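You operate a simulated robot arm through the tools that you are given. There is no shell and no other tool. Be economical: measure what you need, move in short steps, check, and stop when the job is done.

You are at the controls of a simulated robot arm. One attempt, no reset.

TASK
Put things in order on the top of the folding table. At the end: the brown round brush stands where the orange wooden block stood; the button jar stands where the yellow sponge stood; the orange wooden block from the top of the folding table stands where the button jar stood; the yellow sponge stands on top of the purple gift box; whatever was shut is shut again. Leave all else as you found it, and nothing knocked over.

It is judged by the outcome, as a careful person would: the job done as asked, and still so three seconds after it is handed in. It fails if anything else is knocked over, pushed out of place, dropped, spilled or broken.

THE ROBOT
A 7-joint arm with a two-finger parallel gripper, fixed in place. Base frame: the origin is at the foot of the arm, x ahead of it, y to its left, z up; the work surface is at about z = 0.74. Lengths are in m, angles in degrees, forces in N, time in s.
With the tool pointing down near the work surface it reaches from about 0.2 to 0.68 m from the base axis. Its first joint turns from -66.0 to 66.0 degrees. Payload 2.4 kg.
The tool frame sits at the grasp point between the pads (the TCP): z along the fingers, y along the line on which they close. The tips reach 0.03 m beyond it. The gripper opens to 0.094 m. The fingers are 0.028 m wide and 0.01 m thick; the gripper's body (0.05 by 0.096 m) begins 0.055 m behind the TCP.
Orientation is told as [roll, pitch, yaw] about the base's x, y, z axes, in that order, counted from this pose: with the fingers straight down and closing along the base's y, the tool's x points along the base's -x, its y along +y and its z along -z.

THE INTERFACE
- The arm moves only by the tool arm_command. Its argument "rows" is one flat list of numbers, 7 for each row, row after row: the shift along the tool's x, y, z in m, then the turn, a rotation vector about the tool's x, y, z in degrees, then the opening in per cent of the stroke, from 0 (shut) to 100 (fully open). In form: [dx, dy, dz, rx, ry, rz, jaw, dx, dy, dz, rx, ry, rz, jaw, ...]. A call has 1 to 12 rows; each row shifts and turns the commanded pose from where the row before left it, along the tool's axes as they then stand. A row lasts 0.2 s, in which the tool goes at most 0.05 m and 8.6 degrees; a call with a longer step from one row to the next is refused whole, and so is a gripper value outside its range. Where a pose cannot be reached the arm comes as near as it can. A force on the tool above 40 N (or 10 N above the force at the start of the call, whichever is more), or a blocked arm, ends the call early, and 0.2 s more pass. The fingers move at their own pace (about 0.153 m/s each) and stop on an object; they squeeze with about 34 N. The grip force told is the motor's: it shows also when the fingers shut on nothing. Time passes only in rows, and 0.2 s behind the last, so rows that do not move let the fingers close. It gives the time, the measured TCP pose, the force on the tool (base axes), the opening and the grip force at its end, in the units of the frame above (readings bear some noise).
- Cameras (640 x 400 px; columns grow to the right, rows downward): "scene" is fixed at [0.0521, 0.5123, 1.4238]; the picture's right is [-0.36, -0.93, 0.00], its down [-0.69, 0.27, -0.67] and it looks along [0.62, -0.24, -0.74] (base axes); focal length 364 px, centre (320, 200). "wrist" rides on the gripper at [0.076, 0.014, -0.102] in the tool frame; the picture's right is [-0.18, 0.98, 0.00], its down [-0.75, -0.14, -0.64] and it looks along [-0.63, -0.12, 0.77] (tool axes); focal length 243 px, centre (320, 200).
- capture(camera): a new picture of that camera. It takes no simulated time.
- pixel_to_xyz(camera, pixels): for up to 12 pixels [column, row] of the newest picture of that camera ("zoom" is the newest enlarged one), the place [x, y, z] in the base frame of the surface seen there, good to about 0.003 m. It takes no simulated time.
- zoom(camera, box): a new picture of the part [left, top, right, bottom] of that camera's present view, enlarged. It takes no simulated time.
- job_done(): hands the job in; it is judged then, once.

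Go step by step. Measure first, check grasps and placings, and put right what went wrong. The budget is 80 turns and 54 pictures, counting those below and the enlarged ones. Unless the task says otherwise, let go and move clear before handing in, and close with one line.

The tools are called after ">>>" as name(argument=value, ...) on one line, values as JSON. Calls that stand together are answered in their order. arm_command: Moves the arm, as the interface text tells. Its arguments: {"type":"object","properties":{"rows":{"type":"array"}},"required":["rows"]} The other tools are called the same way: capture (camera) takes a picture; pixel_to_xyz (camera, pixels) gives the place of the surface under pixels of a picture; zoom (camera, box) takes an enlarged picture of a part of a camera's view; job_done () hands the job in.

At the start:

```text
time_s: 0.0
position: [0.3441, 0.209, 1.0955]
ee_rot: [0.0, 0.0, 0.1]
ft_force: [0.5, -0.3, 0.1]
finger_gap: 0.0943
finger_force: 0.0
```

scene: 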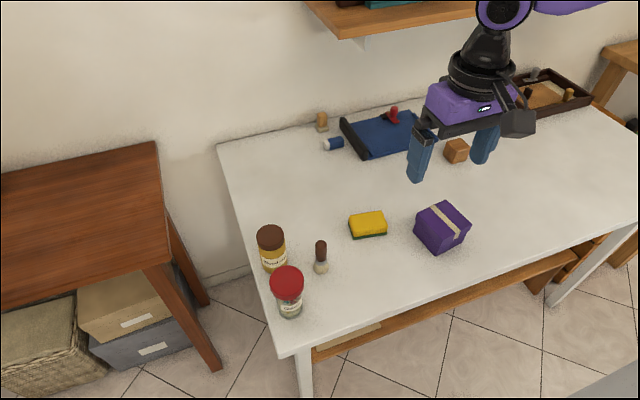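
wrist: 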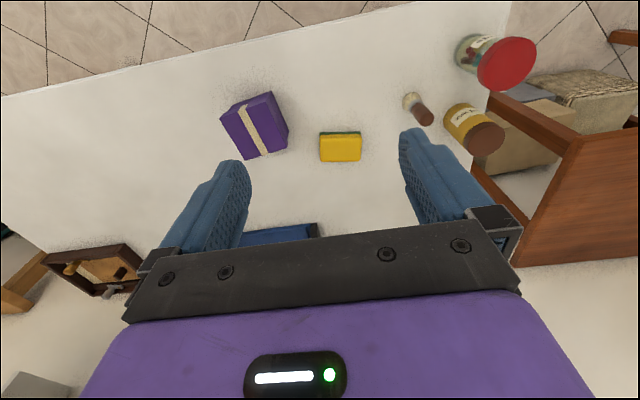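

The scene picture shows the red-lidded jar at (288,290), an amber jar at (272,248), a brush at (320,257), a sponge at (367,224), a gift box at (442,228) and an orange block at (457,151). I'll enlarge both halves to identify things for certain.

>>> zoom(camera="scene", box=[220, 180, 480, 340])

>>> zoom(camera="scene", box=[300, 60, 620, 260])

```text
2.46 times, centred on (350, 260) of scene
```

zoom: 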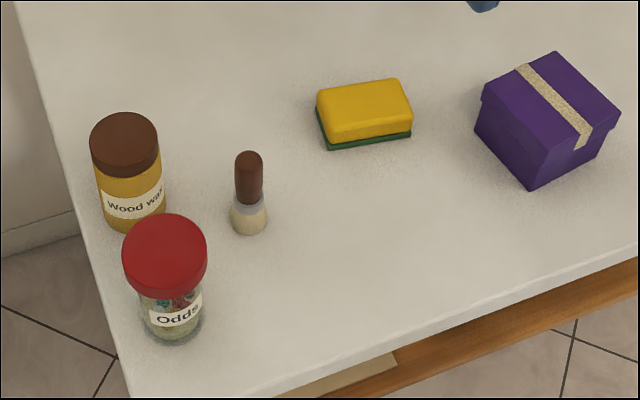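

```text
2.00 times, centred on (460, 160) of scene
```

zoom: 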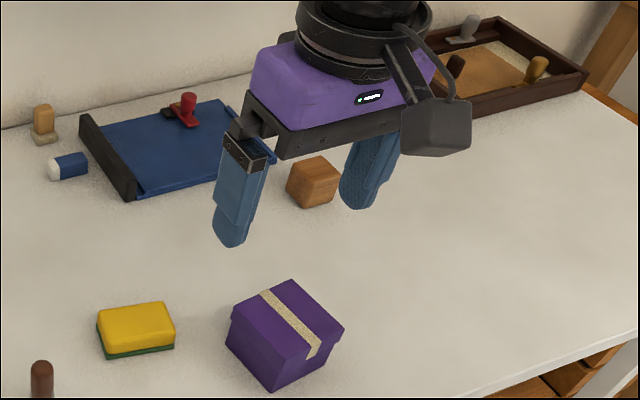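

The "Odds" jar seems to hold small coloured things and the other is "Wood wax". I'll look closer at the jar, then measure the objects.

>>> zoom(camera="scene", box=[250, 255, 330, 325])

>>> pixel_to_xyz(camera="scene", pixels=[[287, 280], [275, 277], [301, 279], [286, 270], [286, 292], [290, 317], [278, 311], [302, 309], [270, 237], [321, 243], [320, 272], [320, 262]])

>>> pixel_to_xyz(camera="scene", pixels=[[350, 218], [382, 212], [386, 226], [353, 234], [416, 217], [445, 203], [470, 222], [437, 241], [443, 222], [462, 162], [447, 149], [468, 148]])

>>> pixel_to_xyz(camera="wrist", pixels=[[320, 137], [361, 137], [361, 161], [320, 161], [410, 100], [425, 118], [505, 65], [480, 138], [230, 118], [273, 95], [285, 135], [245, 155]])

```text
5.71 times, centred on (290, 290) of scene
```

zoom: 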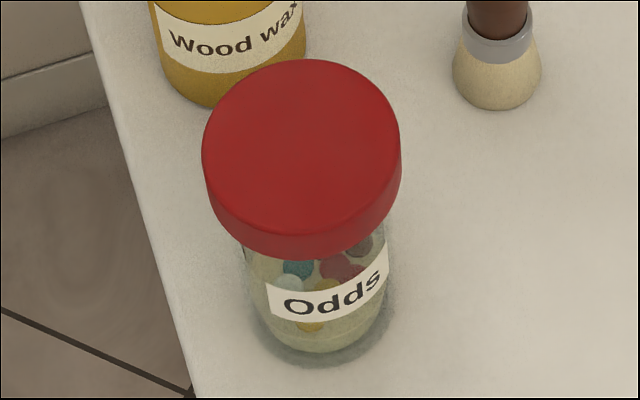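

```text
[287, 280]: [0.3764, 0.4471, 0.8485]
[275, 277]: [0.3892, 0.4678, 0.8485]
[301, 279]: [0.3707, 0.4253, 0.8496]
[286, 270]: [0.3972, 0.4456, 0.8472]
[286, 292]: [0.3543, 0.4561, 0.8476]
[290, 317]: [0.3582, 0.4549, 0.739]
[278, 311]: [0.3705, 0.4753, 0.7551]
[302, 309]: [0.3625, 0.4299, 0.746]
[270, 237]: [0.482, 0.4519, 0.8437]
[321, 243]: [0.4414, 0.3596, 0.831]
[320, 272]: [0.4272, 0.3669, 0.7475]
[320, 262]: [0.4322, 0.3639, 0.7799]
```

```text
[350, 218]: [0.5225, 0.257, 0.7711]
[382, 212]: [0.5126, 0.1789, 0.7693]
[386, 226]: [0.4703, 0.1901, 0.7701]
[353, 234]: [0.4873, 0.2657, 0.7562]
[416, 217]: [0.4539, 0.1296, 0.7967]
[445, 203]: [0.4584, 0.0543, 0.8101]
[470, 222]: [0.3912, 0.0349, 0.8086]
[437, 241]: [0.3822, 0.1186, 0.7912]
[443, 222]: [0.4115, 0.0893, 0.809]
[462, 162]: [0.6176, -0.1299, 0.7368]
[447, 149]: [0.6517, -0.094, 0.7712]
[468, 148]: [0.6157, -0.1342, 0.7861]
```

```text
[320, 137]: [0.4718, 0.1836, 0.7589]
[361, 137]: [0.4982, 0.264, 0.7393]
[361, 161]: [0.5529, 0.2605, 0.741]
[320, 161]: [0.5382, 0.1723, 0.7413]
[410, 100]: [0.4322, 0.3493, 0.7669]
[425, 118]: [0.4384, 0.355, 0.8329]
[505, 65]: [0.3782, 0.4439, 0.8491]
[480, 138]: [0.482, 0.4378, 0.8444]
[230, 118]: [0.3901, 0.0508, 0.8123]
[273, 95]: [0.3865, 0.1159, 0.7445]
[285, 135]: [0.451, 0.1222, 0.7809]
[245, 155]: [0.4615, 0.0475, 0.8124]
```

The "Odds" jar holds coloured buttons, so it is the button jar. I'll enlarge the wrist view of the sponge and gift box, and the scene view of the block, to measure edges and yaw.

>>> zoom(camera="wrist", box=[210, 80, 370, 180])

>>> zoom(camera="scene", box=[425, 130, 489, 170])

```text
4.00 times, centred on (290, 130) of wrist
```

zoom: 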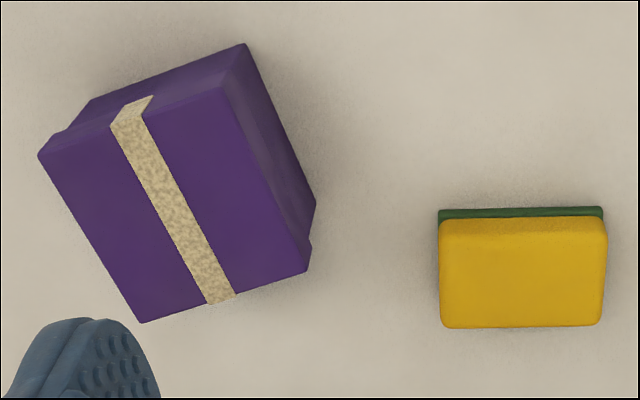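

```text
10.00 times, centred on (457, 150) of scene
```

zoom: 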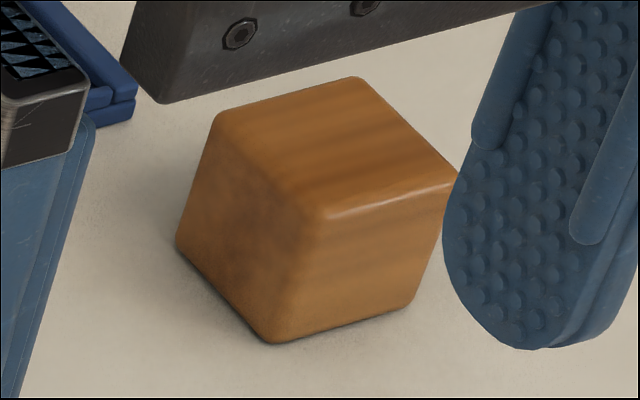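

Now I'll read the corner places of the block, sponge and box, and the edges of the jar and brush.

>>> pixel_to_xyz(camera="zoom", pixels=[[224, 120], [353, 84], [450, 175], [320, 209], [340, 145], [272, 335], [184, 240], [410, 300], [300, 370]])

>>> pixel_to_xyz(camera="wrist", pixels=[[321.5, 142], [359.8, 141], [360, 160], [321.8, 160.5], [340, 150], [221.5, 119.5], [264.5, 103.5], [285.3, 147.2], [245.5, 159.3], [253, 132]])

>>> zoom(camera="wrist", box=[390, 20, 550, 120])

```text
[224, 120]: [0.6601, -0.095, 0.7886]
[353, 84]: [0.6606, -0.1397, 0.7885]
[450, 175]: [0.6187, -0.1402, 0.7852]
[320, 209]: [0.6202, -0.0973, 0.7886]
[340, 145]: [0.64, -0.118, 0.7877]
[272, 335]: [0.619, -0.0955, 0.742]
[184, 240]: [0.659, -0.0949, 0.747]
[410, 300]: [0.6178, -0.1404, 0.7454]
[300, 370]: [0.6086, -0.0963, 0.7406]
```

```text
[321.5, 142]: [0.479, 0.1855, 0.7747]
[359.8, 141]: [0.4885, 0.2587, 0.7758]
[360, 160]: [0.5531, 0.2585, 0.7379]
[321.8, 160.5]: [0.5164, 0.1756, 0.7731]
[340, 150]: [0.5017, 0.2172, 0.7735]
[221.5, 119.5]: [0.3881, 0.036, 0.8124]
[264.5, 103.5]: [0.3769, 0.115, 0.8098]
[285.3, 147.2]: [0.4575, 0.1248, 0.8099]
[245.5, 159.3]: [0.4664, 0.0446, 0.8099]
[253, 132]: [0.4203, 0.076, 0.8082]
```

```text
4.00 times, centred on (470, 70) of wrist
```

zoom: 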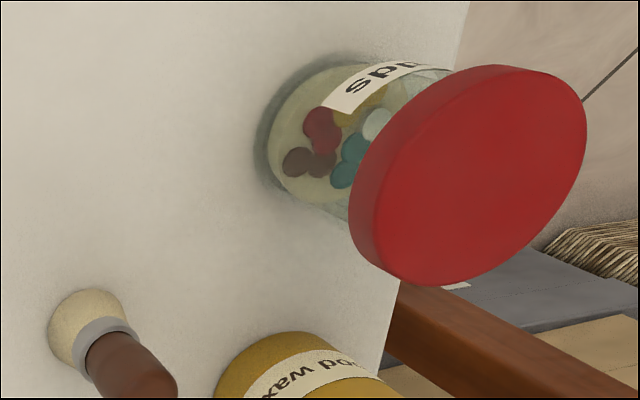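

The block is square to the axes, centred near (0.640, -0.118) with its top at 0.788. The sponge is about (0.498, 0.219), skewed about -7°, and the box top centre is (0.422, 0.080) at z 0.81. I'll sample the jar's lid and body, then turn the gripper to span the sponge's short side.

>>> pixel_to_xyz(camera="zoom", pixels=[[578, 100], [500, 70], [405, 150], [375, 240], [440, 278], [550, 210], [357, 190], [275, 150], [330, 80], [130, 345], [110, 325], [90, 300]])

>>> arm_command(rows=[-0.04, 0.005, 0.02, 0, 0, 0, 100, -0.04, 0.005, 0.02, 0, 0, 0, 100, 0, 0, 0, 0, 0, -8.26, 100, 0, 0, 0, 0, 0, -8.26, 100, 0, 0, 0, 0, 0, -8.26, 100, 0, 0, 0, 0, 0, -8.26, 100, 0, 0, 0, 0, 0, -8.26, 100, 0, 0, 0, 0, 0, -8.26, 100, 0, 0, 0, 0, 0, -8.26, 100, 0, 0, 0, 0, 0, -8.26, 100, 0, 0, 0, 0, 0, -8.26, 100, 0, 0, 0, 0, 0, -8.26, 100])

```text
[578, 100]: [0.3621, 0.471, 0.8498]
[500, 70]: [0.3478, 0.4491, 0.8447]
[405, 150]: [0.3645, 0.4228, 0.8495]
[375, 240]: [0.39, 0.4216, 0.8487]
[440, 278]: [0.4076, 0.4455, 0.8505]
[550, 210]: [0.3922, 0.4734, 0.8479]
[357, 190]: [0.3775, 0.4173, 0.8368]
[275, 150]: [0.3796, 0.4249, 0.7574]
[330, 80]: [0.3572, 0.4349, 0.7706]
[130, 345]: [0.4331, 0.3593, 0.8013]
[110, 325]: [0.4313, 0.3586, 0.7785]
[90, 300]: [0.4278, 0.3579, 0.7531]
```

```text
time_s: 2.6
position: [0.4242, 0.2187, 1.0558]
ee_rot: [0.0, 0.1, 82.9]
ft_force: [-0.4, 0.4, 0.5]
finger_gap: 0.0942
finger_force: 0.1
```

The turn came out as commanded (yaw 82.9). Jar lid is centred near (0.378, 0.4475), radius 0.031. I'll hover over the sponge and check.

>>> arm_command(rows=[-0.0026, -0.0183, 0.038, 0, 0, 0, 100, -0.0026, -0.0183, 0.038, 0, 0, 0, 100, -0.0026, -0.0183, 0.038, 0, 0, 0, 100, -0.0026, -0.0183, 0.038, 0, 0, 0, 100])

>>> capture(camera="wrist")

>>> capture(camera="scene")

```text
time_s: 3.6
position: [0.4994, 0.2183, 0.9053]
ee_rot: [0.0, 0.0, 82.7]
ft_force: [-0.5, 0.1, -0.8]
finger_gap: 0.0939
finger_force: 0.2
```

```text
45 pictures are left
```

wrist: 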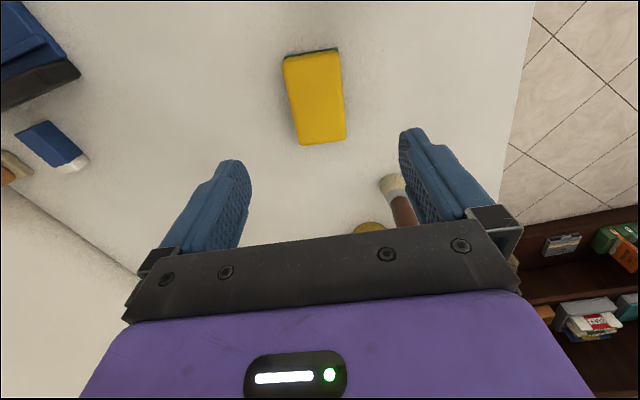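

```text
44 pictures are left
```

scene: 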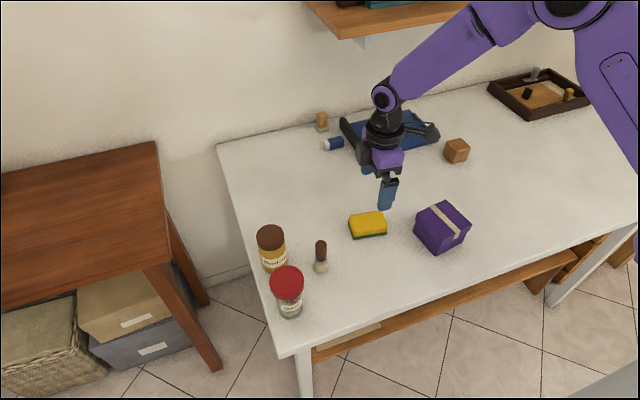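

The sponge lies at (316,97) in the wrist picture, ahead of the fingers' view. I'll measure its top corners here.

>>> pixel_to_xyz(camera="wrist", pixels=[[288, 62], [338, 57], [343, 136], [302, 141], [315, 100], [285, 100], [350, 100]])

>>> pixel_to_xyz(camera="scene", pixels=[[350, 217], [382, 211], [386, 225], [352, 231], [367, 221], [386, 234], [352, 237]])

```text
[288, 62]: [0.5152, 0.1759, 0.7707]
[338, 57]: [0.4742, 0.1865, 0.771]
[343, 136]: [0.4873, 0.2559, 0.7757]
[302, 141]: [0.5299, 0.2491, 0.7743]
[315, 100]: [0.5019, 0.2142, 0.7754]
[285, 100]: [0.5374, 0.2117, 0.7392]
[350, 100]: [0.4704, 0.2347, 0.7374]
```

```text
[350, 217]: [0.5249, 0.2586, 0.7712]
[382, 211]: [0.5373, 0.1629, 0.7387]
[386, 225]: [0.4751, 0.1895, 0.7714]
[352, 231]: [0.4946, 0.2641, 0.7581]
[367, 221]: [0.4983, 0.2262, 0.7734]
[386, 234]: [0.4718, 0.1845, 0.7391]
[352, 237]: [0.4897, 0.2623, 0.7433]
```

The sponge's centre comes to about (0.503, 0.2175), with yaw near -12° and top at 0.775. I'll turn 4.6° to match, go down and close.

>>> arm_command(rows=[0, -0.0035, 0.02, 0, 0, 4.6, 100, 0, 0, 0.04, 0, 0, 0, 100, 0, 0, 0.04, 0, 0, 0, 100, 0, 0, 0.03, 0, 0, 0, 100, 0, 0, 0, 0, 0, 0, 100])

>>> capture(camera="scene")

>>> capture(camera="wrist")

```text
time_s: 4.8
position: [0.5017, 0.2186, 0.7746]
ee_rot: [0.1, 0.0, 78.0]
ft_force: [0.3, 0.2, 0.8]
finger_gap: 0.0938
finger_force: 0.1
```

```text
43 pictures are left
```

scene: 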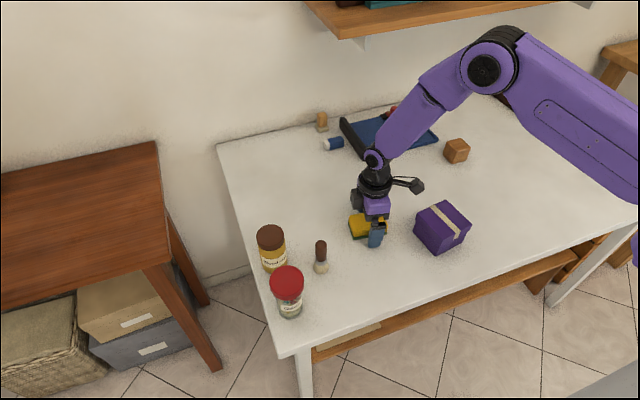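

```text
42 pictures are left
```

wrist: 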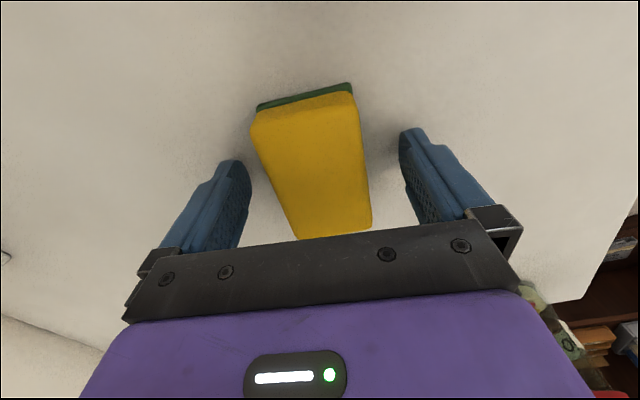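

The fingers straddle the sponge with room on both sides. I'll close on it.

>>> arm_command(rows=[0, 0, 0, 0, 0, 0, 30, 0, 0, 0, 0, 0, 0, 30, 0, 0, 0, 0, 0, 0, 30])

>>> capture(camera="wrist")

```text
time_s: 5.6
position: [0.5021, 0.2195, 0.7752]
ee_rot: [0.0, 0.1, 78.0]
ft_force: [-0.3, -0.2, 0.1]
finger_gap: 0.0555
finger_force: 34.2
```

```text
41 pictures are left
```

wrist: 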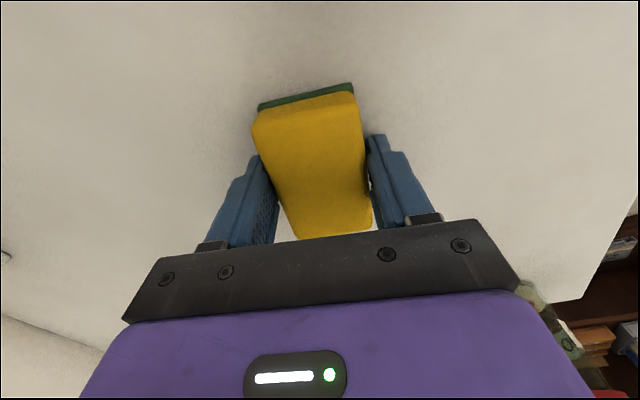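

The sponge is held at 0.0555 wide and did not shift. I'll lift it, carry it over the box and turn it to the box's angle.

>>> arm_command(rows=[0, 0, -0.04, 0, 0, 0, 30, 0, 0, -0.04, 0, 0, 0, 30, 0, 0, -0.04, 0, 0, 0, 30, 0.03825, 0.0123, 0, 0, 0, 0, 30, 0.03825, 0.0123, 0, 0, 0, 0, 30, 0.03825, 0.0123, 0, 0, 0, 0, 30, 0.03825, 0.0123, 0, 0, 0, 0, 30, 0, 0, 0, 0, 0, -6.7, 30, 0, 0, 0, 0, 0, -6.7, 30, 0, 0, 0, 0, 0, -6.6, 30])

>>> capture(camera="wrist")

>>> zoom(camera="scene", box=[340, 140, 540, 265])

```text
time_s: 7.8
position: [0.4207, 0.0799, 0.8946]
ee_rot: [0.1, 0.0, 98.2]
ft_force: [0.1, 0.2, -0.2]
finger_gap: 0.0552
finger_force: 34.2
```

```text
40 pictures are left
```

wrist: 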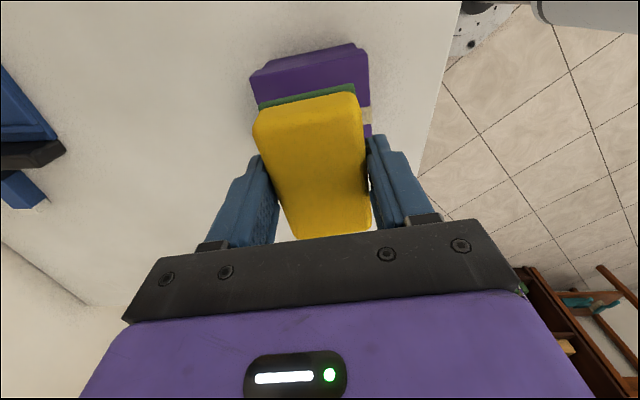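

```text
3.20 times, centred on (440, 202) of scene
```

zoom: 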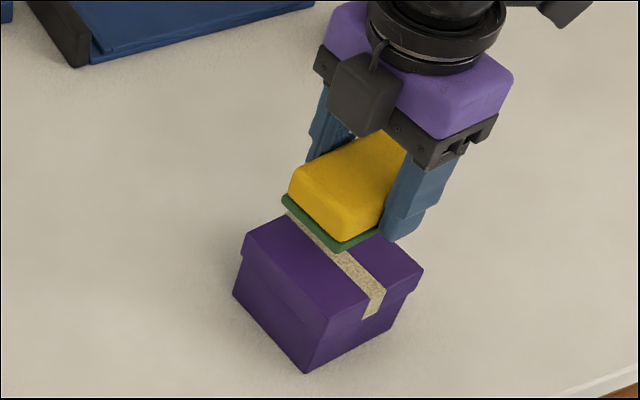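

The sponge is aligned with the box and above its middle. I'll lower it to just above the 0.81 top and settle.

>>> arm_command(rows=[0, 0, 0.03, 0, 0, 0, 30, 0, 0, 0.012, 0, 0, 0, 30, 0, 0, 0.003, 0, 0, 0, 30, 0, 0, 0.002, 0, 0, 0, 30])

>>> zoom(camera="scene", box=[390, 170, 490, 260])

```text
time_s: 8.8
position: [0.4228, 0.0805, 0.8464]
ee_rot: [-0.1, 0.1, 97.9]
ft_force: [-0.1, 0.4, -0.1]
finger_gap: 0.0551
finger_force: 34.6
```

```text
4.44 times, centred on (440, 215) of scene
```

zoom: 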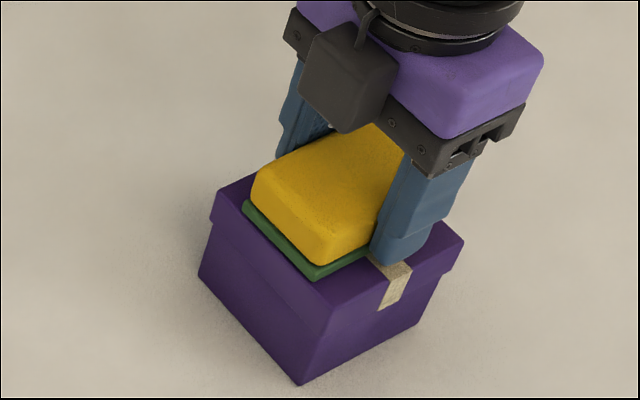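

There is no contact force yet at z 0.846. I'll lower 2 mm more and read the force.

>>> arm_command(rows=[0, 0, 0.001, 0, 0, 0, 30, 0, 0, 0.001, 0, 0, 0, 30])

```text
time_s: 9.4
position: [0.4219, 0.079, 0.8446]
ee_rot: [0.0, -0.1, 98.0]
ft_force: [0.8, 0.0, -0.2]
finger_gap: 0.0552
finger_force: 34.0
```

Still no force on the tool. I'll go 2 mm further in 1 mm steps.

>>> arm_command(rows=[0, 0, 0.001, 0, 0, 0, 30, 0, 0, 0.001, 0, 0, 0, 30])

>>> zoom(camera="scene", box=[405, 195, 475, 245])

```text
time_s: 10.0
position: [0.4206, 0.0796, 0.8436]
ee_rot: [-0.1, 0.0, 98.1]
ft_force: [-2.8, -0.8, 20.2]
finger_gap: 0.0549
finger_force: 34.2
```

```text
8.00 times, centred on (440, 220) of scene
```

zoom: 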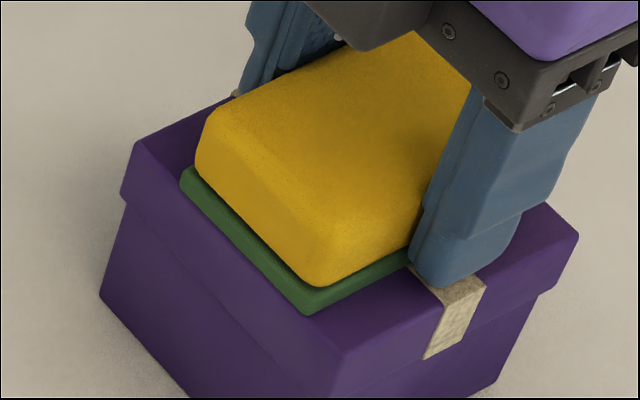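

The sponge now bears on the box (20 N up). I'll open, rise straight up, then turn the gripper back to yaw 0.

>>> arm_command(rows=[0, 0, 0, 0, 0, 0, 75, 0, 0, 0, 0, 0, 0, 90, 0, 0, -0.02, 0, 0, 0, 90, 0, 0, -0.04, 0, 0, 0, 90, 0, 0, -0.05, 0, 0, 0, 90, 0, 0, -0.04, 0, 0, 0, 90])

>>> arm_command(rows=[0, 0, 0, 0, 0, 8.2, 100, 0, 0, 0, 0, 0, 8.2, 100, 0, 0, 0, 0, 0, 8.2, 100, 0, 0, 0, 0, 0, 8.2, 100, 0, 0, 0, 0, 0, 8.2, 100, 0, 0, 0, 0, 0, 8.2, 100, 0, 0, 0, 0, 0, 8.2, 100, 0, 0, 0, 0, 0, 8.2, 100, 0, 0, 0, 0, 0, 8.2, 100, 0, 0, 0, 0, 0, 8.2, 100, 0, 0, 0, 0, 0, 8.2, 100, 0, 0, 0, 0, 0, 7.8, 100])

>>> capture(camera="scene")

```text
time_s: 11.4
position: [0.42, 0.079, 0.9918]
ee_rot: [0.0, 0.0, 98.0]
ft_force: [-0.3, 0.7, 0.2]
finger_gap: 0.0844
finger_force: 0.1
```

```text
time_s: 14.0
position: [0.4214, 0.0803, 0.9931]
ee_rot: [0.0, 0.1, -0.2]
ft_force: [-0.7, 0.3, -0.1]
finger_gap: 0.0938
finger_force: 0.1
```

```text
36 pictures are left
```

scene: 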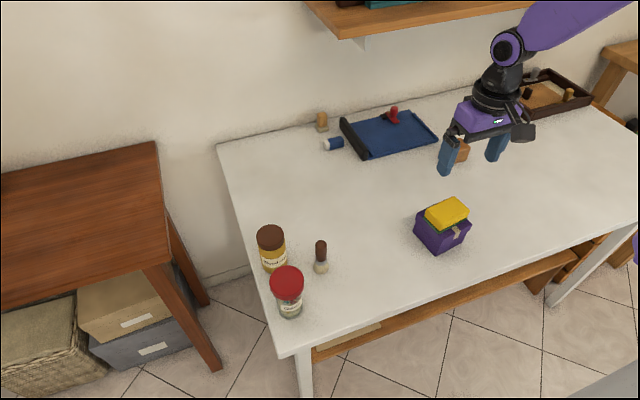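

The sponge sits well on the box and everything else is untouched. Next I'll go above the button jar.

>>> arm_command(rows=[0.0054, 0.0459, 0, 0, 0, 0, 100, 0.0054, 0.0459, 0, 0, 0, 0, 100, 0.0054, 0.0459, 0, 0, 0, 0, 100, 0.0054, 0.0459, 0, 0, 0, 0, 100, 0.0054, 0.0459, 0, 0, 0, 0, 100, 0.0054, 0.0459, 0, 0, 0, 0, 100, 0.0054, 0.0459, 0, 0, 0, 0, 100, 0.0054, 0.0459, 0, 0, 0, 0, 100])

>>> capture(camera="wrist")

>>> zoom(camera="scene", box=[230, 190, 390, 340])

```text
time_s: 15.8
position: [0.3797, 0.4468, 0.9911]
ee_rot: [0.0, 0.1, 0.0]
ft_force: [-0.3, 0.7, 0.2]
finger_gap: 0.0942
finger_force: 0.1
```

```text
35 pictures are left
```

wrist: 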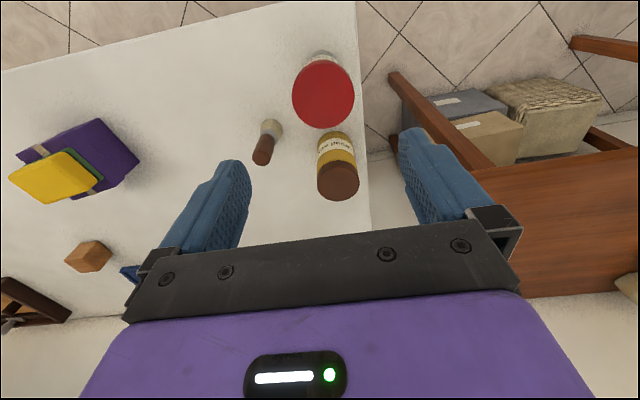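

```text
2.67 times, centred on (310, 265) of scene
```

zoom: 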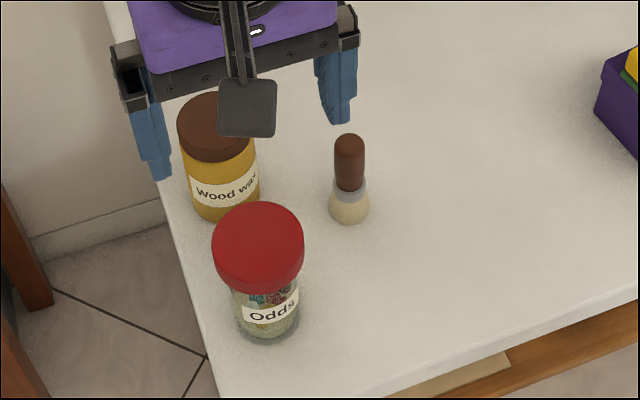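

The jar's lid is at (323,94) in the wrist picture. I'll measure its rim points and the body.

>>> pixel_to_xyz(camera="wrist", pixels=[[323, 94], [295, 97], [351, 93], [322, 66], [325, 123], [321, 57]])

>>> pixel_to_xyz(camera="zoom", pixels=[[258, 238], [217, 245], [300, 245], [258, 208], [258, 285], [246, 296], [266, 340], [238, 318], [297, 312], [230, 275], [298, 270]])

```text
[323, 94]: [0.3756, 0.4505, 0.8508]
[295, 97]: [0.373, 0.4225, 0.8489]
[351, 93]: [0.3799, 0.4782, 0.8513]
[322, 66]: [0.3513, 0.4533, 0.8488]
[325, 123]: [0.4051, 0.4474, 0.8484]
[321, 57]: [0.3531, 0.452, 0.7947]
```

```text
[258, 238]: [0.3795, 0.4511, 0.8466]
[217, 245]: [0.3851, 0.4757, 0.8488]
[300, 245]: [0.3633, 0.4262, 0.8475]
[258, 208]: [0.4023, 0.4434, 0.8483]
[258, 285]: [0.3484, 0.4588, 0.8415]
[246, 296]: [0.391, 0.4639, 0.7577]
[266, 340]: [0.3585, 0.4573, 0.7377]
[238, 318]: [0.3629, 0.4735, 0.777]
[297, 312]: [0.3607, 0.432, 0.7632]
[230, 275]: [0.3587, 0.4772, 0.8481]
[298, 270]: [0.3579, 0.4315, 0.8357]
```

The lid centre refines to (0.3775, 0.450), radius about 0.030, top 0.850. I'll go down to TCP 0.803 so the palm clears the lid.

>>> arm_command(rows=[0.002, 0.003, 0.03, 0, 0, 0, 100, 0, 0, 0.04, 0, 0, 0, 100, 0, 0, 0.04, 0, 0, 0, 100, 0, 0, 0.04, 0, 0, 0, 100, 0, 0, 0.028, 0, 0, 0, 100, 0, 0, 0.01, 0, 0, 0, 100])

>>> zoom(camera="scene", box=[230, 190, 390, 340])

```text
time_s: 17.2
position: [0.3752, 0.4507, 0.8062]
ee_rot: [0.0, 0.1, -0.1]
ft_force: [0.5, -0.6, 0.8]
finger_gap: 0.094
finger_force: 0.1
```

```text
2.67 times, centred on (310, 265) of scene
```

zoom: 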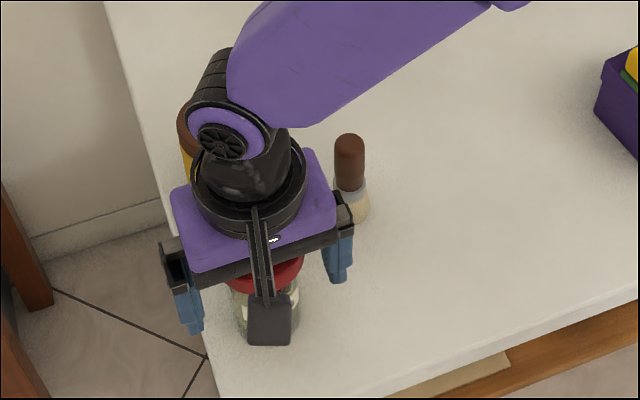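

The fingers are on either side of the jar, clear of the brush and wax. I'll close.

>>> arm_command(rows=[0, 0, 0.002, 0, 0, 0, 40, 0, 0, 0, 0, 0, 0, 40, 0, 0, 0, 0, 0, 0, 40])

>>> capture(camera="wrist")

```text
time_s: 18.0
position: [0.3756, 0.4507, 0.8043]
ee_rot: [0.2, -0.1, -0.1]
ft_force: [-1.9, -5.4, 18.5]
finger_gap: 0.0608
finger_force: 33.7
```

```text
32 pictures are left
```

wrist: 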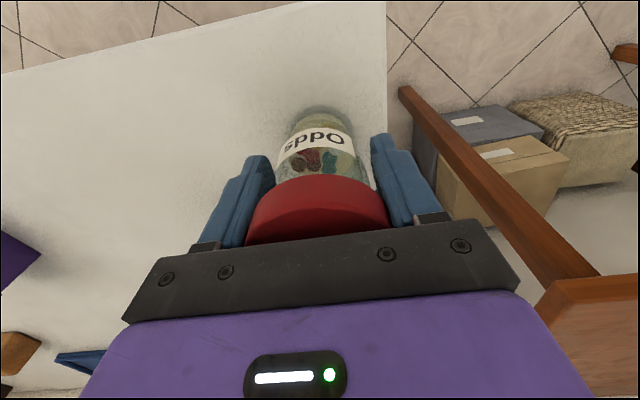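

The fingers hold the lid (0.061 wide). I'll lift only 12 mm first to see whether the jar comes up with its lid.

>>> arm_command(rows=[0, 0, -0.004, 0, 0, 0, 40, 0, 0, -0.004, 0, 0, 0, 40, 0, 0, -0.004, 0, 0, 0, 40])

>>> capture(camera="wrist")

>>> zoom(camera="scene", box=[230, 230, 350, 330])

```text
time_s: 18.8
position: [0.3756, 0.4511, 0.8153]
ee_rot: [0.1, 0.1, -0.1]
ft_force: [-0.6, -1.3, -1.9]
finger_gap: 0.061
finger_force: 34.0
```

```text
31 pictures are left
```

wrist: 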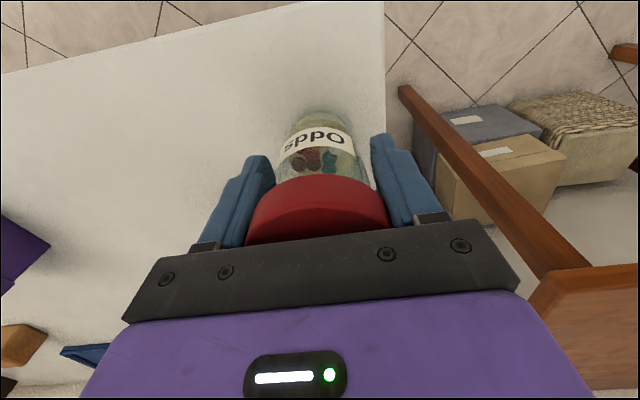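

```text
4.00 times, centred on (290, 280) of scene
```

zoom: 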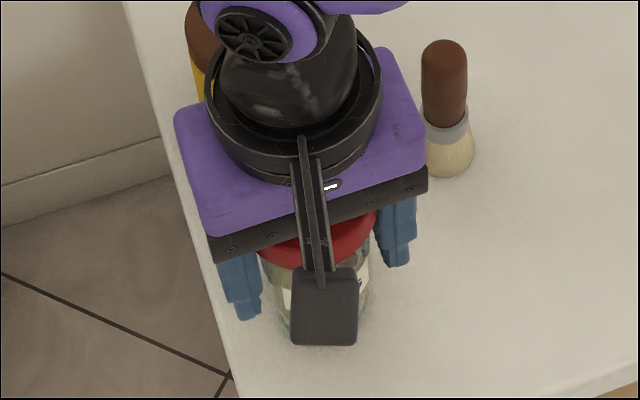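

The jar rose together with its lid. I'll lift it well clear and carry it to above the sponge's old place (0.502, 0.218).

>>> arm_command(rows=[0, 0, -0.035, 0, 0, 0, 40, 0, 0, -0.035, 0, 0, 0, 40, 0, 0, -0.035, 0, 0, 0, 40, -0.0209, -0.0388, 0, 0, 0, 0, 40, -0.0209, -0.0388, 0, 0, 0, 0, 40, -0.0209, -0.0388, 0, 0, 0, 0, 40, -0.0209, -0.0388, 0, 0, 0, 0, 40, -0.0209, -0.0388, 0, 0, 0, 0, 40, -0.0209, -0.0388, 0, 0, 0, 0, 40])

>>> capture(camera="scene")

```text
time_s: 20.8
position: [0.4988, 0.217, 0.9215]
ee_rot: [0.0, 0.0, 0.2]
ft_force: [-0.2, -0.2, -0.5]
finger_gap: 0.0608
finger_force: 34.4
```

```text
29 pictures are left
```

scene: 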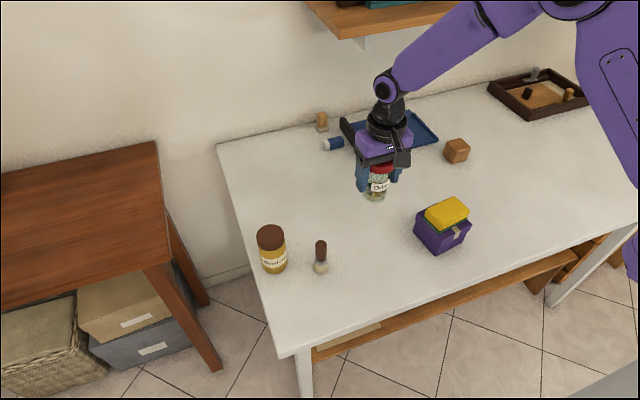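

The jar hangs upright over the empty place. I'll lower it to about 4 mm above the table.

>>> arm_command(rows=[-0.002, 0.001, 0.04, 0, 0, 0, 40, 0, 0, 0.04, 0, 0, 0, 40, 0, 0, 0.025, 0, 0, 0, 40, 0, 0, 0.008, 0, 0, 0, 40, 0, 0, 0.001, 0, 0, 0, 40, 0, 0, 0.001, 0, 0, 0, 40])

>>> zoom(camera="scene", box=[330, 150, 430, 250])

```text
time_s: 22.2
position: [0.5031, 0.2182, 0.8042]
ee_rot: [0.0, 0.0, 0.1]
ft_force: [-1.1, 0.4, -0.6]
finger_gap: 0.0607
finger_force: 34.1
```

```text
4.00 times, centred on (380, 200) of scene
```

zoom: 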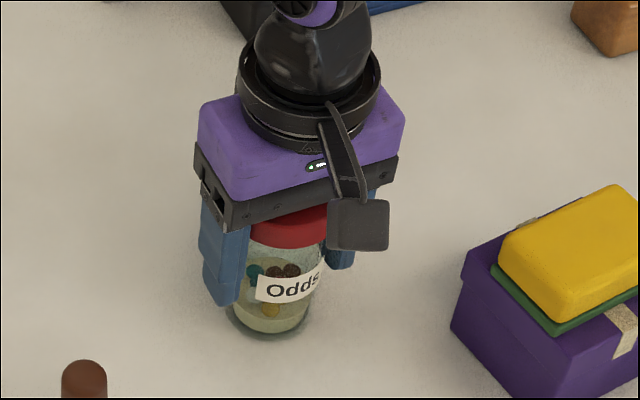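

No contact force at 0.804 yet, so I'll lower millimetre by millimetre.

>>> arm_command(rows=[0, 0, 0.001, 0, 0, 0, 40, 0, 0, 0.001, 0, 0, 0, 40])

```text
time_s: 22.8
position: [0.5039, 0.2188, 0.804]
ee_rot: [0.1, -0.1, 0.0]
ft_force: [-5.0, -5.1, 25.2]
finger_gap: 0.0607
finger_force: 33.9
```

The jar is on the table (25 N). I'll open, rise straight up and check.

>>> arm_command(rows=[0, 0, -0.001, 0, 0, 0, 70, 0, 0, 0, 0, 0, 0, 100, 0, 0, -0.02, 0, 0, 0, 100, 0, 0, -0.04, 0, 0, 0, 100, 0, 0, -0.05, 0, 0, 0, 100, 0, 0, -0.04, 0, 0, 0, 100])

>>> zoom(camera="scene", box=[310, 130, 470, 260])

```text
time_s: 24.2
position: [0.5017, 0.2185, 0.9553]
ee_rot: [0.0, 0.0, 0.0]
ft_force: [-0.8, -0.4, -0.2]
finger_gap: 0.0941
finger_force: 0.0
```

```text
3.08 times, centred on (390, 195) of scene
```

zoom: 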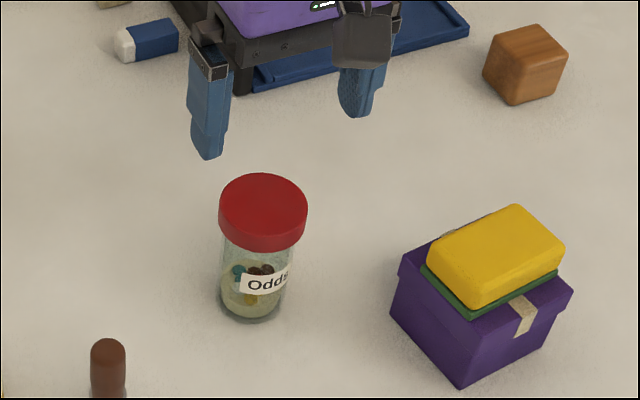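

The jar stands upright and lidded in the sponge's place. Next I'll go above the block at (0.6395, -0.1175).

>>> arm_command(rows=[-0.0172, -0.042, 0, 0, 0, 0, 100, -0.0172, -0.042, 0, 0, 0, 0, 100, -0.0172, -0.042, 0, 0, 0, 0, 100, -0.0172, -0.042, 0, 0, 0, 0, 100, -0.0172, -0.042, 0, 0, 0, 0, 100, -0.0172, -0.042, 0, 0, 0, 0, 100, -0.0172, -0.042, 0, 0, 0, 0, 100, -0.0172, -0.042, 0, 0, 0, 0, 100, 0, 0, 0.04, 0, 0, 0, 100])

>>> capture(camera="wrist")

```text
time_s: 26.2
position: [0.6412, -0.1157, 0.912]
ee_rot: [0.0, -0.1, 0.1]
ft_force: [-1.0, -0.3, 0.5]
finger_gap: 0.0939
finger_force: 0.1
```

```text
26 pictures are left
```

wrist: 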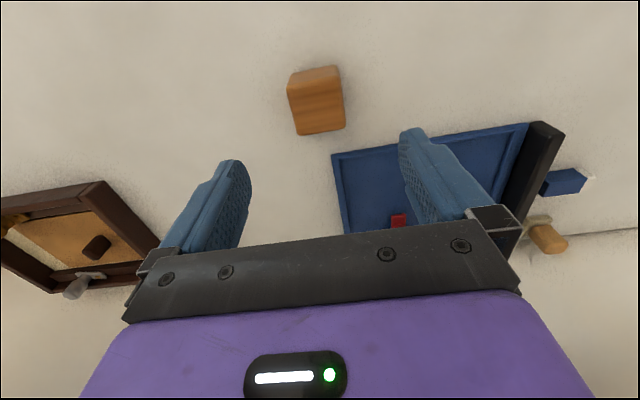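

The block is at (317,100) with the blue tray beyond it. I'll measure the block's top and the nearest tray corner at (335,155).

>>> pixel_to_xyz(camera="wrist", pixels=[[292, 84], [339, 79], [343, 123], [300, 132], [318, 105], [336, 158], [350, 225], [315, 70]])

>>> pixel_to_xyz(camera="scene", pixels=[[437, 137]])

```text
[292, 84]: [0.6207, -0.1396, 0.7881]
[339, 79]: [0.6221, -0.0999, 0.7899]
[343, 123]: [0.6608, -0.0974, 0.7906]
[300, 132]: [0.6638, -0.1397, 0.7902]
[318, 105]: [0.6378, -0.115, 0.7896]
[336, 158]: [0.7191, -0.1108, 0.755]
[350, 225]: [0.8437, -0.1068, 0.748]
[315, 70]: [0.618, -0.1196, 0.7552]
```

```text
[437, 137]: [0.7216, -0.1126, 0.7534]
```

The block centre is (0.641, -0.118) and the tray begins at x 0.72, so there is room. I'll go down and grip it.

>>> arm_command(rows=[0.001, -0.0025, 0.04, 0, 0, 0, 100, 0, 0, 0.04, 0, 0, 0, 100, 0, 0, 0.04, 0, 0, 0, 100, 0, 0, 0.016, 0, 0, 0, 100, 0, 0, 0, 0, 0, 0, 70, 0, 0, 0, 0, 0, 0, 30, 0, 0, 0, 0, 0, 0, 30, 0, 0, 0, 0, 0, 0, 30])

>>> capture(camera="wrist")

```text
time_s: 28.0
position: [0.6384, -0.1176, 0.7779]
ee_rot: [0.0, 0.0, -0.1]
ft_force: [0.5, 0.3, -0.5]
finger_gap: 0.0537
finger_force: 33.5
```

```text
25 pictures are left
```

wrist: 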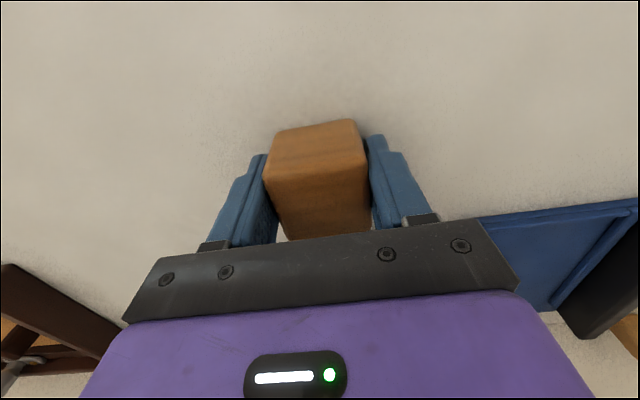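

The block is held. I'll lift it to 0.94 and carry it across above everything, in two calls.

>>> arm_command(rows=[0, 0, -0.04, 0, 0, 0, 30, 0, 0, -0.04, 0, 0, 0, 30, 0, 0, -0.04, 0, 0, 0, 30, 0, 0, -0.04, 0, 0, 0, 30, 0.0188, 0.04055, 0, 0, 0, 0, 30, 0.0188, 0.04055, 0, 0, 0, 0, 30, 0.0188, 0.04055, 0, 0, 0, 0, 30, 0.0188, 0.04055, 0, 0, 0, 0, 30, 0.0188, 0.04055, 0, 0, 0, 0, 30, 0.0188, 0.04055, 0, 0, 0, 0, 30, 0.0188, 0.04055, 0, 0, 0, 0, 30, 0.0188, 0.04055, 0, 0, 0, 0, 30])

>>> arm_command(rows=[0.0188, 0.04055, 0, 0, 0, 0, 30, 0.0188, 0.04055, 0, 0, 0, 0, 30, 0.0188, 0.04055, 0, 0, 0, 0, 30, 0.0188, 0.04055, 0, 0, 0, 0, 30, 0.0188, 0.04055, 0, 0, 0, 0, 30, 0.0188, 0.04055, 0, 0, 0, 0, 30, 0, 0, 0, 0, 0, 0, 30])

>>> capture(camera="scene")

```text
time_s: 30.6
position: [0.4904, 0.2049, 0.9392]
ee_rot: [-0.1, 0.0, -0.2]
ft_force: [0.3, 0.4, -0.9]
finger_gap: 0.0534
finger_force: 34.4
```

```text
time_s: 32.2
position: [0.375, 0.4478, 0.9394]
ee_rot: [0.0, 0.0, 0.0]
ft_force: [0.5, 0.2, -1.1]
finger_gap: 0.0537
finger_force: 33.9
```

```text
24 pictures are left
```

scene: 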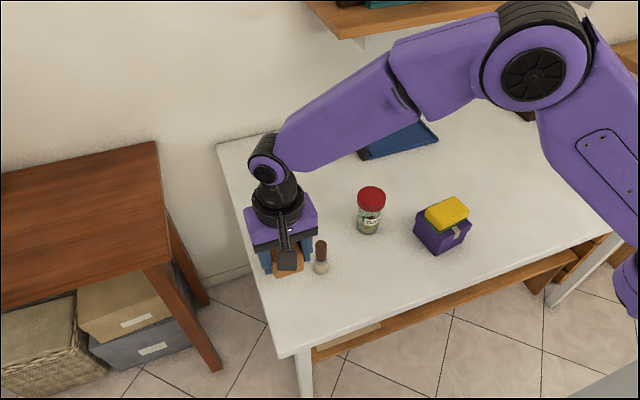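

The block is over the jar's old place. I'll lower it to about 3 mm above the table.

>>> arm_command(rows=[0, 0.002, 0.04, 0, 0, 0, 30, 0, 0, 0.04, 0, 0, 0, 30, 0, 0, 0.04, 0, 0, 0, 30, 0, 0, 0.03, 0, 0, 0, 30, 0, 0, 0.007, 0, 0, 0, 30, 0, 0, 0.001, 0, 0, 0, 30])

>>> arm_command(rows=[0, 0, 0.001, 0, 0, 0, 30, 0, 0, 0.001, 0, 0, 0, 30, 0, 0, 0.001, 0, 0, 0, 30])

```text
time_s: 33.6
position: [0.3753, 0.4502, 0.7801]
ee_rot: [0.1, 0.0, 0.0]
ft_force: [0.4, -0.4, -1.8]
finger_gap: 0.0537
finger_force: 34.1
```

```text
time_s: 34.4
position: [0.3757, 0.4501, 0.7784]
ee_rot: [0.1, 0.0, -0.1]
ft_force: [-4.0, -2.7, 13.6]
finger_gap: 0.0534
finger_force: 33.7
```

The block touches the table (13.6 N). I'll release, rise and check.

>>> arm_command(rows=[0, 0, 0, 0, 0, 0, 70, 0, 0, 0, 0, 0, 0, 90, 0, 0, -0.02, 0, 0, 0, 90, 0, 0, -0.04, 0, 0, 0, 90, 0, 0, -0.05, 0, 0, 0, 90, 0, 0, -0.05, 0, 0, 0, 90, 0, 0, -0.04, 0, 0, 0, 90, 0, -0.04, 0, 0, 0, 0, 90, 0, -0.04, 0, 0, 0, 0, 90, 0, 0, 0, 0, 0, 0, 90])

>>> capture(camera="wrist")

>>> zoom(camera="scene", box=[230, 190, 390, 340])

```text
time_s: 36.6
position: [0.3759, 0.371, 0.9762]
ee_rot: [0.0, 0.1, 0.1]
ft_force: [0.0, -0.4, -0.3]
finger_gap: 0.0844
finger_force: 0.1
```

```text
23 pictures are left
```

wrist: 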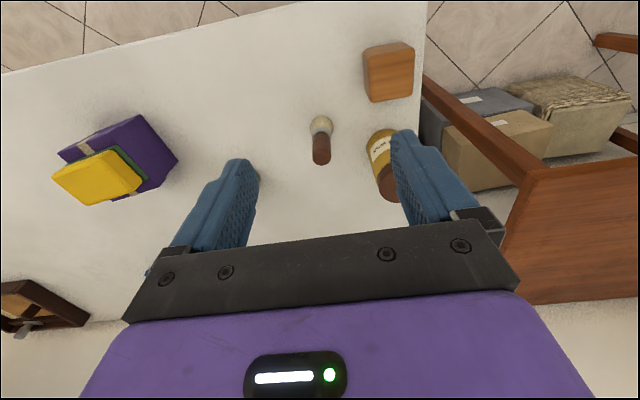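

```text
2.67 times, centred on (310, 265) of scene
```

zoom: 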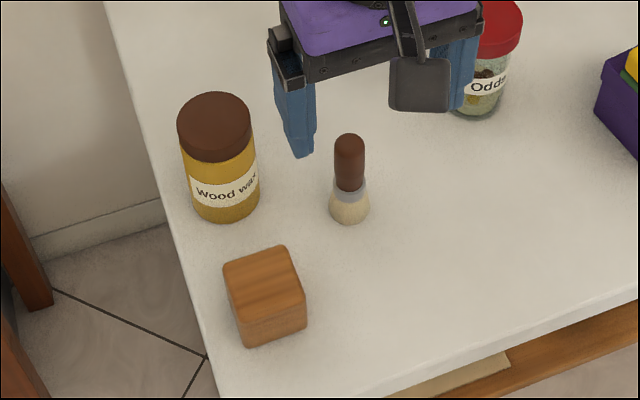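

The block stands squarely there. Now I'll measure the brush's handle and bristles.

>>> pixel_to_xyz(camera="zoom", pixels=[[349, 145], [336, 165], [362, 165], [349, 175], [349, 185], [333, 208], [367, 208], [349, 221], [343, 197]])

>>> pixel_to_xyz(camera="wrist", pixels=[[321, 155], [321, 135], [313, 150], [328, 150], [321, 120], [312, 125], [331, 125]])

```text
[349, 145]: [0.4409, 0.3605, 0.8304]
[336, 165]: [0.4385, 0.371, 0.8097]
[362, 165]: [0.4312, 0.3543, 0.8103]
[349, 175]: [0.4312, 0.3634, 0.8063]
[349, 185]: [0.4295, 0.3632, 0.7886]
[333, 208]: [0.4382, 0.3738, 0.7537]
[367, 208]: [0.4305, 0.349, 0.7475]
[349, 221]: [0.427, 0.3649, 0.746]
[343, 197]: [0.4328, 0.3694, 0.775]
```

```text
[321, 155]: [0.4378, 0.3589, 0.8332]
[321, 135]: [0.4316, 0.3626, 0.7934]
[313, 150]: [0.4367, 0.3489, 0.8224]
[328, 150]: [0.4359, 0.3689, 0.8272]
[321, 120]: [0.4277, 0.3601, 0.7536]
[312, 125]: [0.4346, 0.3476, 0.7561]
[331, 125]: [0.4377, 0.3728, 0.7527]
```

The brush axis is about (0.4385, 0.361), with its handle from z 0.79 to 0.833. I'll come over it at a narrower opening and go down to TCP 0.813.

>>> arm_command(rows=[-0.031, -0.005, 0, 0, 0, 0, 65, -0.0315, -0.005, 0, 0, 0, 0, 65, 0, 0, 0.04, 0, 0, 0, 65, 0, 0, 0.03, 0, 0, 0, 65, 0, 0, 0, 0, 0, 0, 65])

>>> capture(camera="wrist")

>>> zoom(camera="scene", box=[250, 190, 370, 290])

```text
time_s: 37.8
position: [0.439, 0.3597, 0.9061]
ee_rot: [0.0, 0.0, -0.1]
ft_force: [1.3, 0.4, -0.2]
finger_gap: 0.0611
finger_force: 0.1
```

```text
21 pictures are left
```

wrist: 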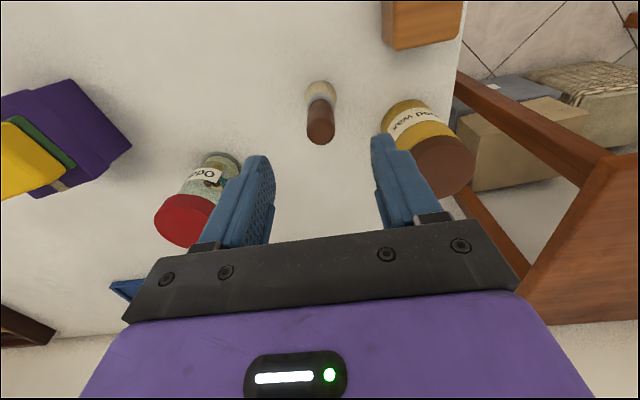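

```text
4.00 times, centred on (310, 240) of scene
```

zoom: 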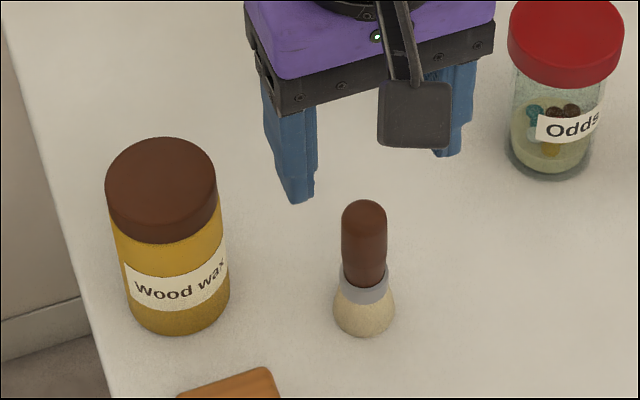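

The brush stands between the finger lines. I'll descend to 0.813 and close.

>>> arm_command(rows=[0, 0, 0.04, 0, 0, 0, 65, 0, 0, 0.04, 0, 0, 0, 65, 0, 0, 0.012, 0, 0, 0, 65, 0, 0, 0, 0, 0, 0, 65])

>>> capture(camera="wrist")

```text
time_s: 38.8
position: [0.4396, 0.3592, 0.8146]
ee_rot: [0.0, 0.0, 0.0]
ft_force: [-0.3, -0.9, 0.5]
finger_gap: 0.0611
finger_force: 0.1
```

```text
19 pictures are left
```

wrist: 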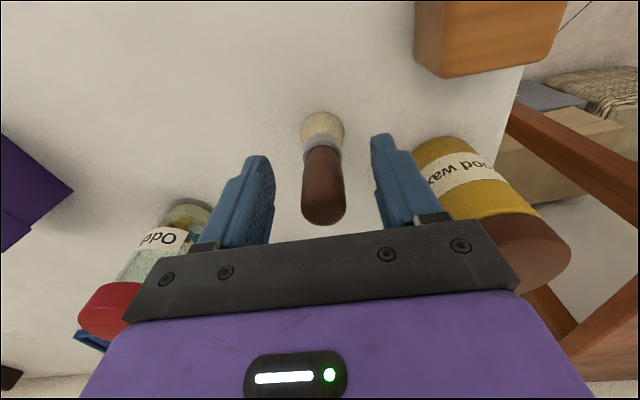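

The handle is centred between the fingers and nothing is touched. I'll close.

>>> arm_command(rows=[0, 0, 0, 0, 0, 0, 35, 0, 0, 0, 0, 0, 0, 5, 0, 0, 0, 0, 0, 0, 5, 0, 0, 0, 0, 0, 0, 5])

>>> capture(camera="wrist")

```text
time_s: 39.8
position: [0.4396, 0.3589, 0.8148]
ee_rot: [-0.1, 0.0, 0.1]
ft_force: [-0.2, 0.3, 0.0]
finger_gap: 0.0223
finger_force: 33.7
```

```text
18 pictures are left
```

wrist: 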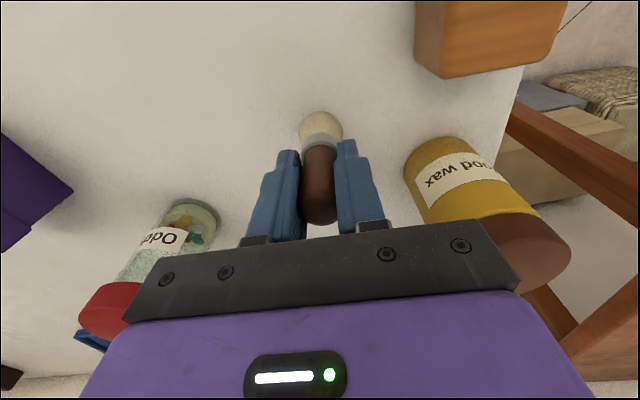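

The brush is held upright (0.022 wide). I'll lift it to 0.975 and carry it towards the block's old place.

>>> arm_command(rows=[0, 0, -0.04, 0, 0, 0, 5, 0, 0, -0.04, 0, 0, 0, 5, 0, 0, -0.04, 0, 0, 0, 5, 0, 0, -0.04, 0, 0, 0, 5, -0.0167, -0.0398, 0, 0, 0, 0, 5, -0.0167, -0.0398, 0, 0, 0, 0, 5, -0.0167, -0.0398, 0, 0, 0, 0, 5, -0.0167, -0.0398, 0, 0, 0, 0, 5, -0.0167, -0.0398, 0, 0, 0, 0, 5, -0.0167, -0.0398, 0, 0, 0, 0, 5])

>>> arm_command(rows=[-0.0167, -0.0398, 0, 0, 0, 0, 5, -0.0167, -0.0398, 0, 0, 0, 0, 5, -0.0167, -0.0398, 0, 0, 0, 0, 5, -0.0167, -0.0398, 0, 0, 0, 0, 5, -0.0167, -0.0398, 0, 0, 0, 0, 5, -0.0167, -0.0398, 0, 0, 0, 0, 5, 0, 0, 0.04, 0, 0, 0, 5, 0, 0, 0.04, 0, 0, 0, 5, 0, 0, 0.04, 0, 0, 0, 5, 0, 0, 0, 0, 0, 0, 5])

>>> zoom(camera="scene", box=[400, 80, 520, 180])

```text
time_s: 42.0
position: [0.5388, 0.1217, 0.9743]
ee_rot: [-0.1, 0.0, 0.0]
ft_force: [-1.7, 0.7, -0.4]
finger_gap: 0.022
finger_force: 34.1
```

```text
time_s: 44.2
position: [0.6373, -0.1167, 0.854]
ee_rot: [-0.1, 0.1, -0.1]
ft_force: [-0.3, -0.1, -0.7]
finger_gap: 0.0219
finger_force: 33.8
```

```text
4.00 times, centred on (460, 130) of scene
```

zoom: 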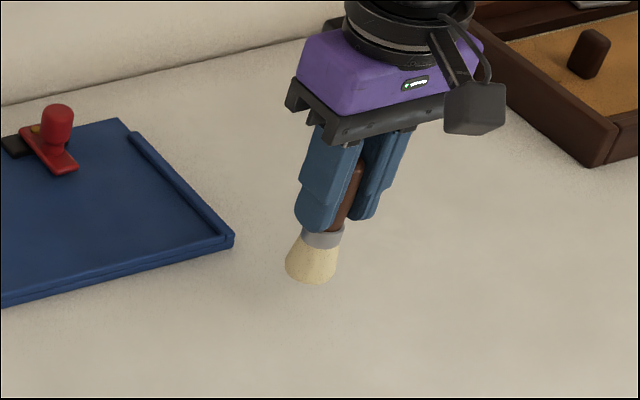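

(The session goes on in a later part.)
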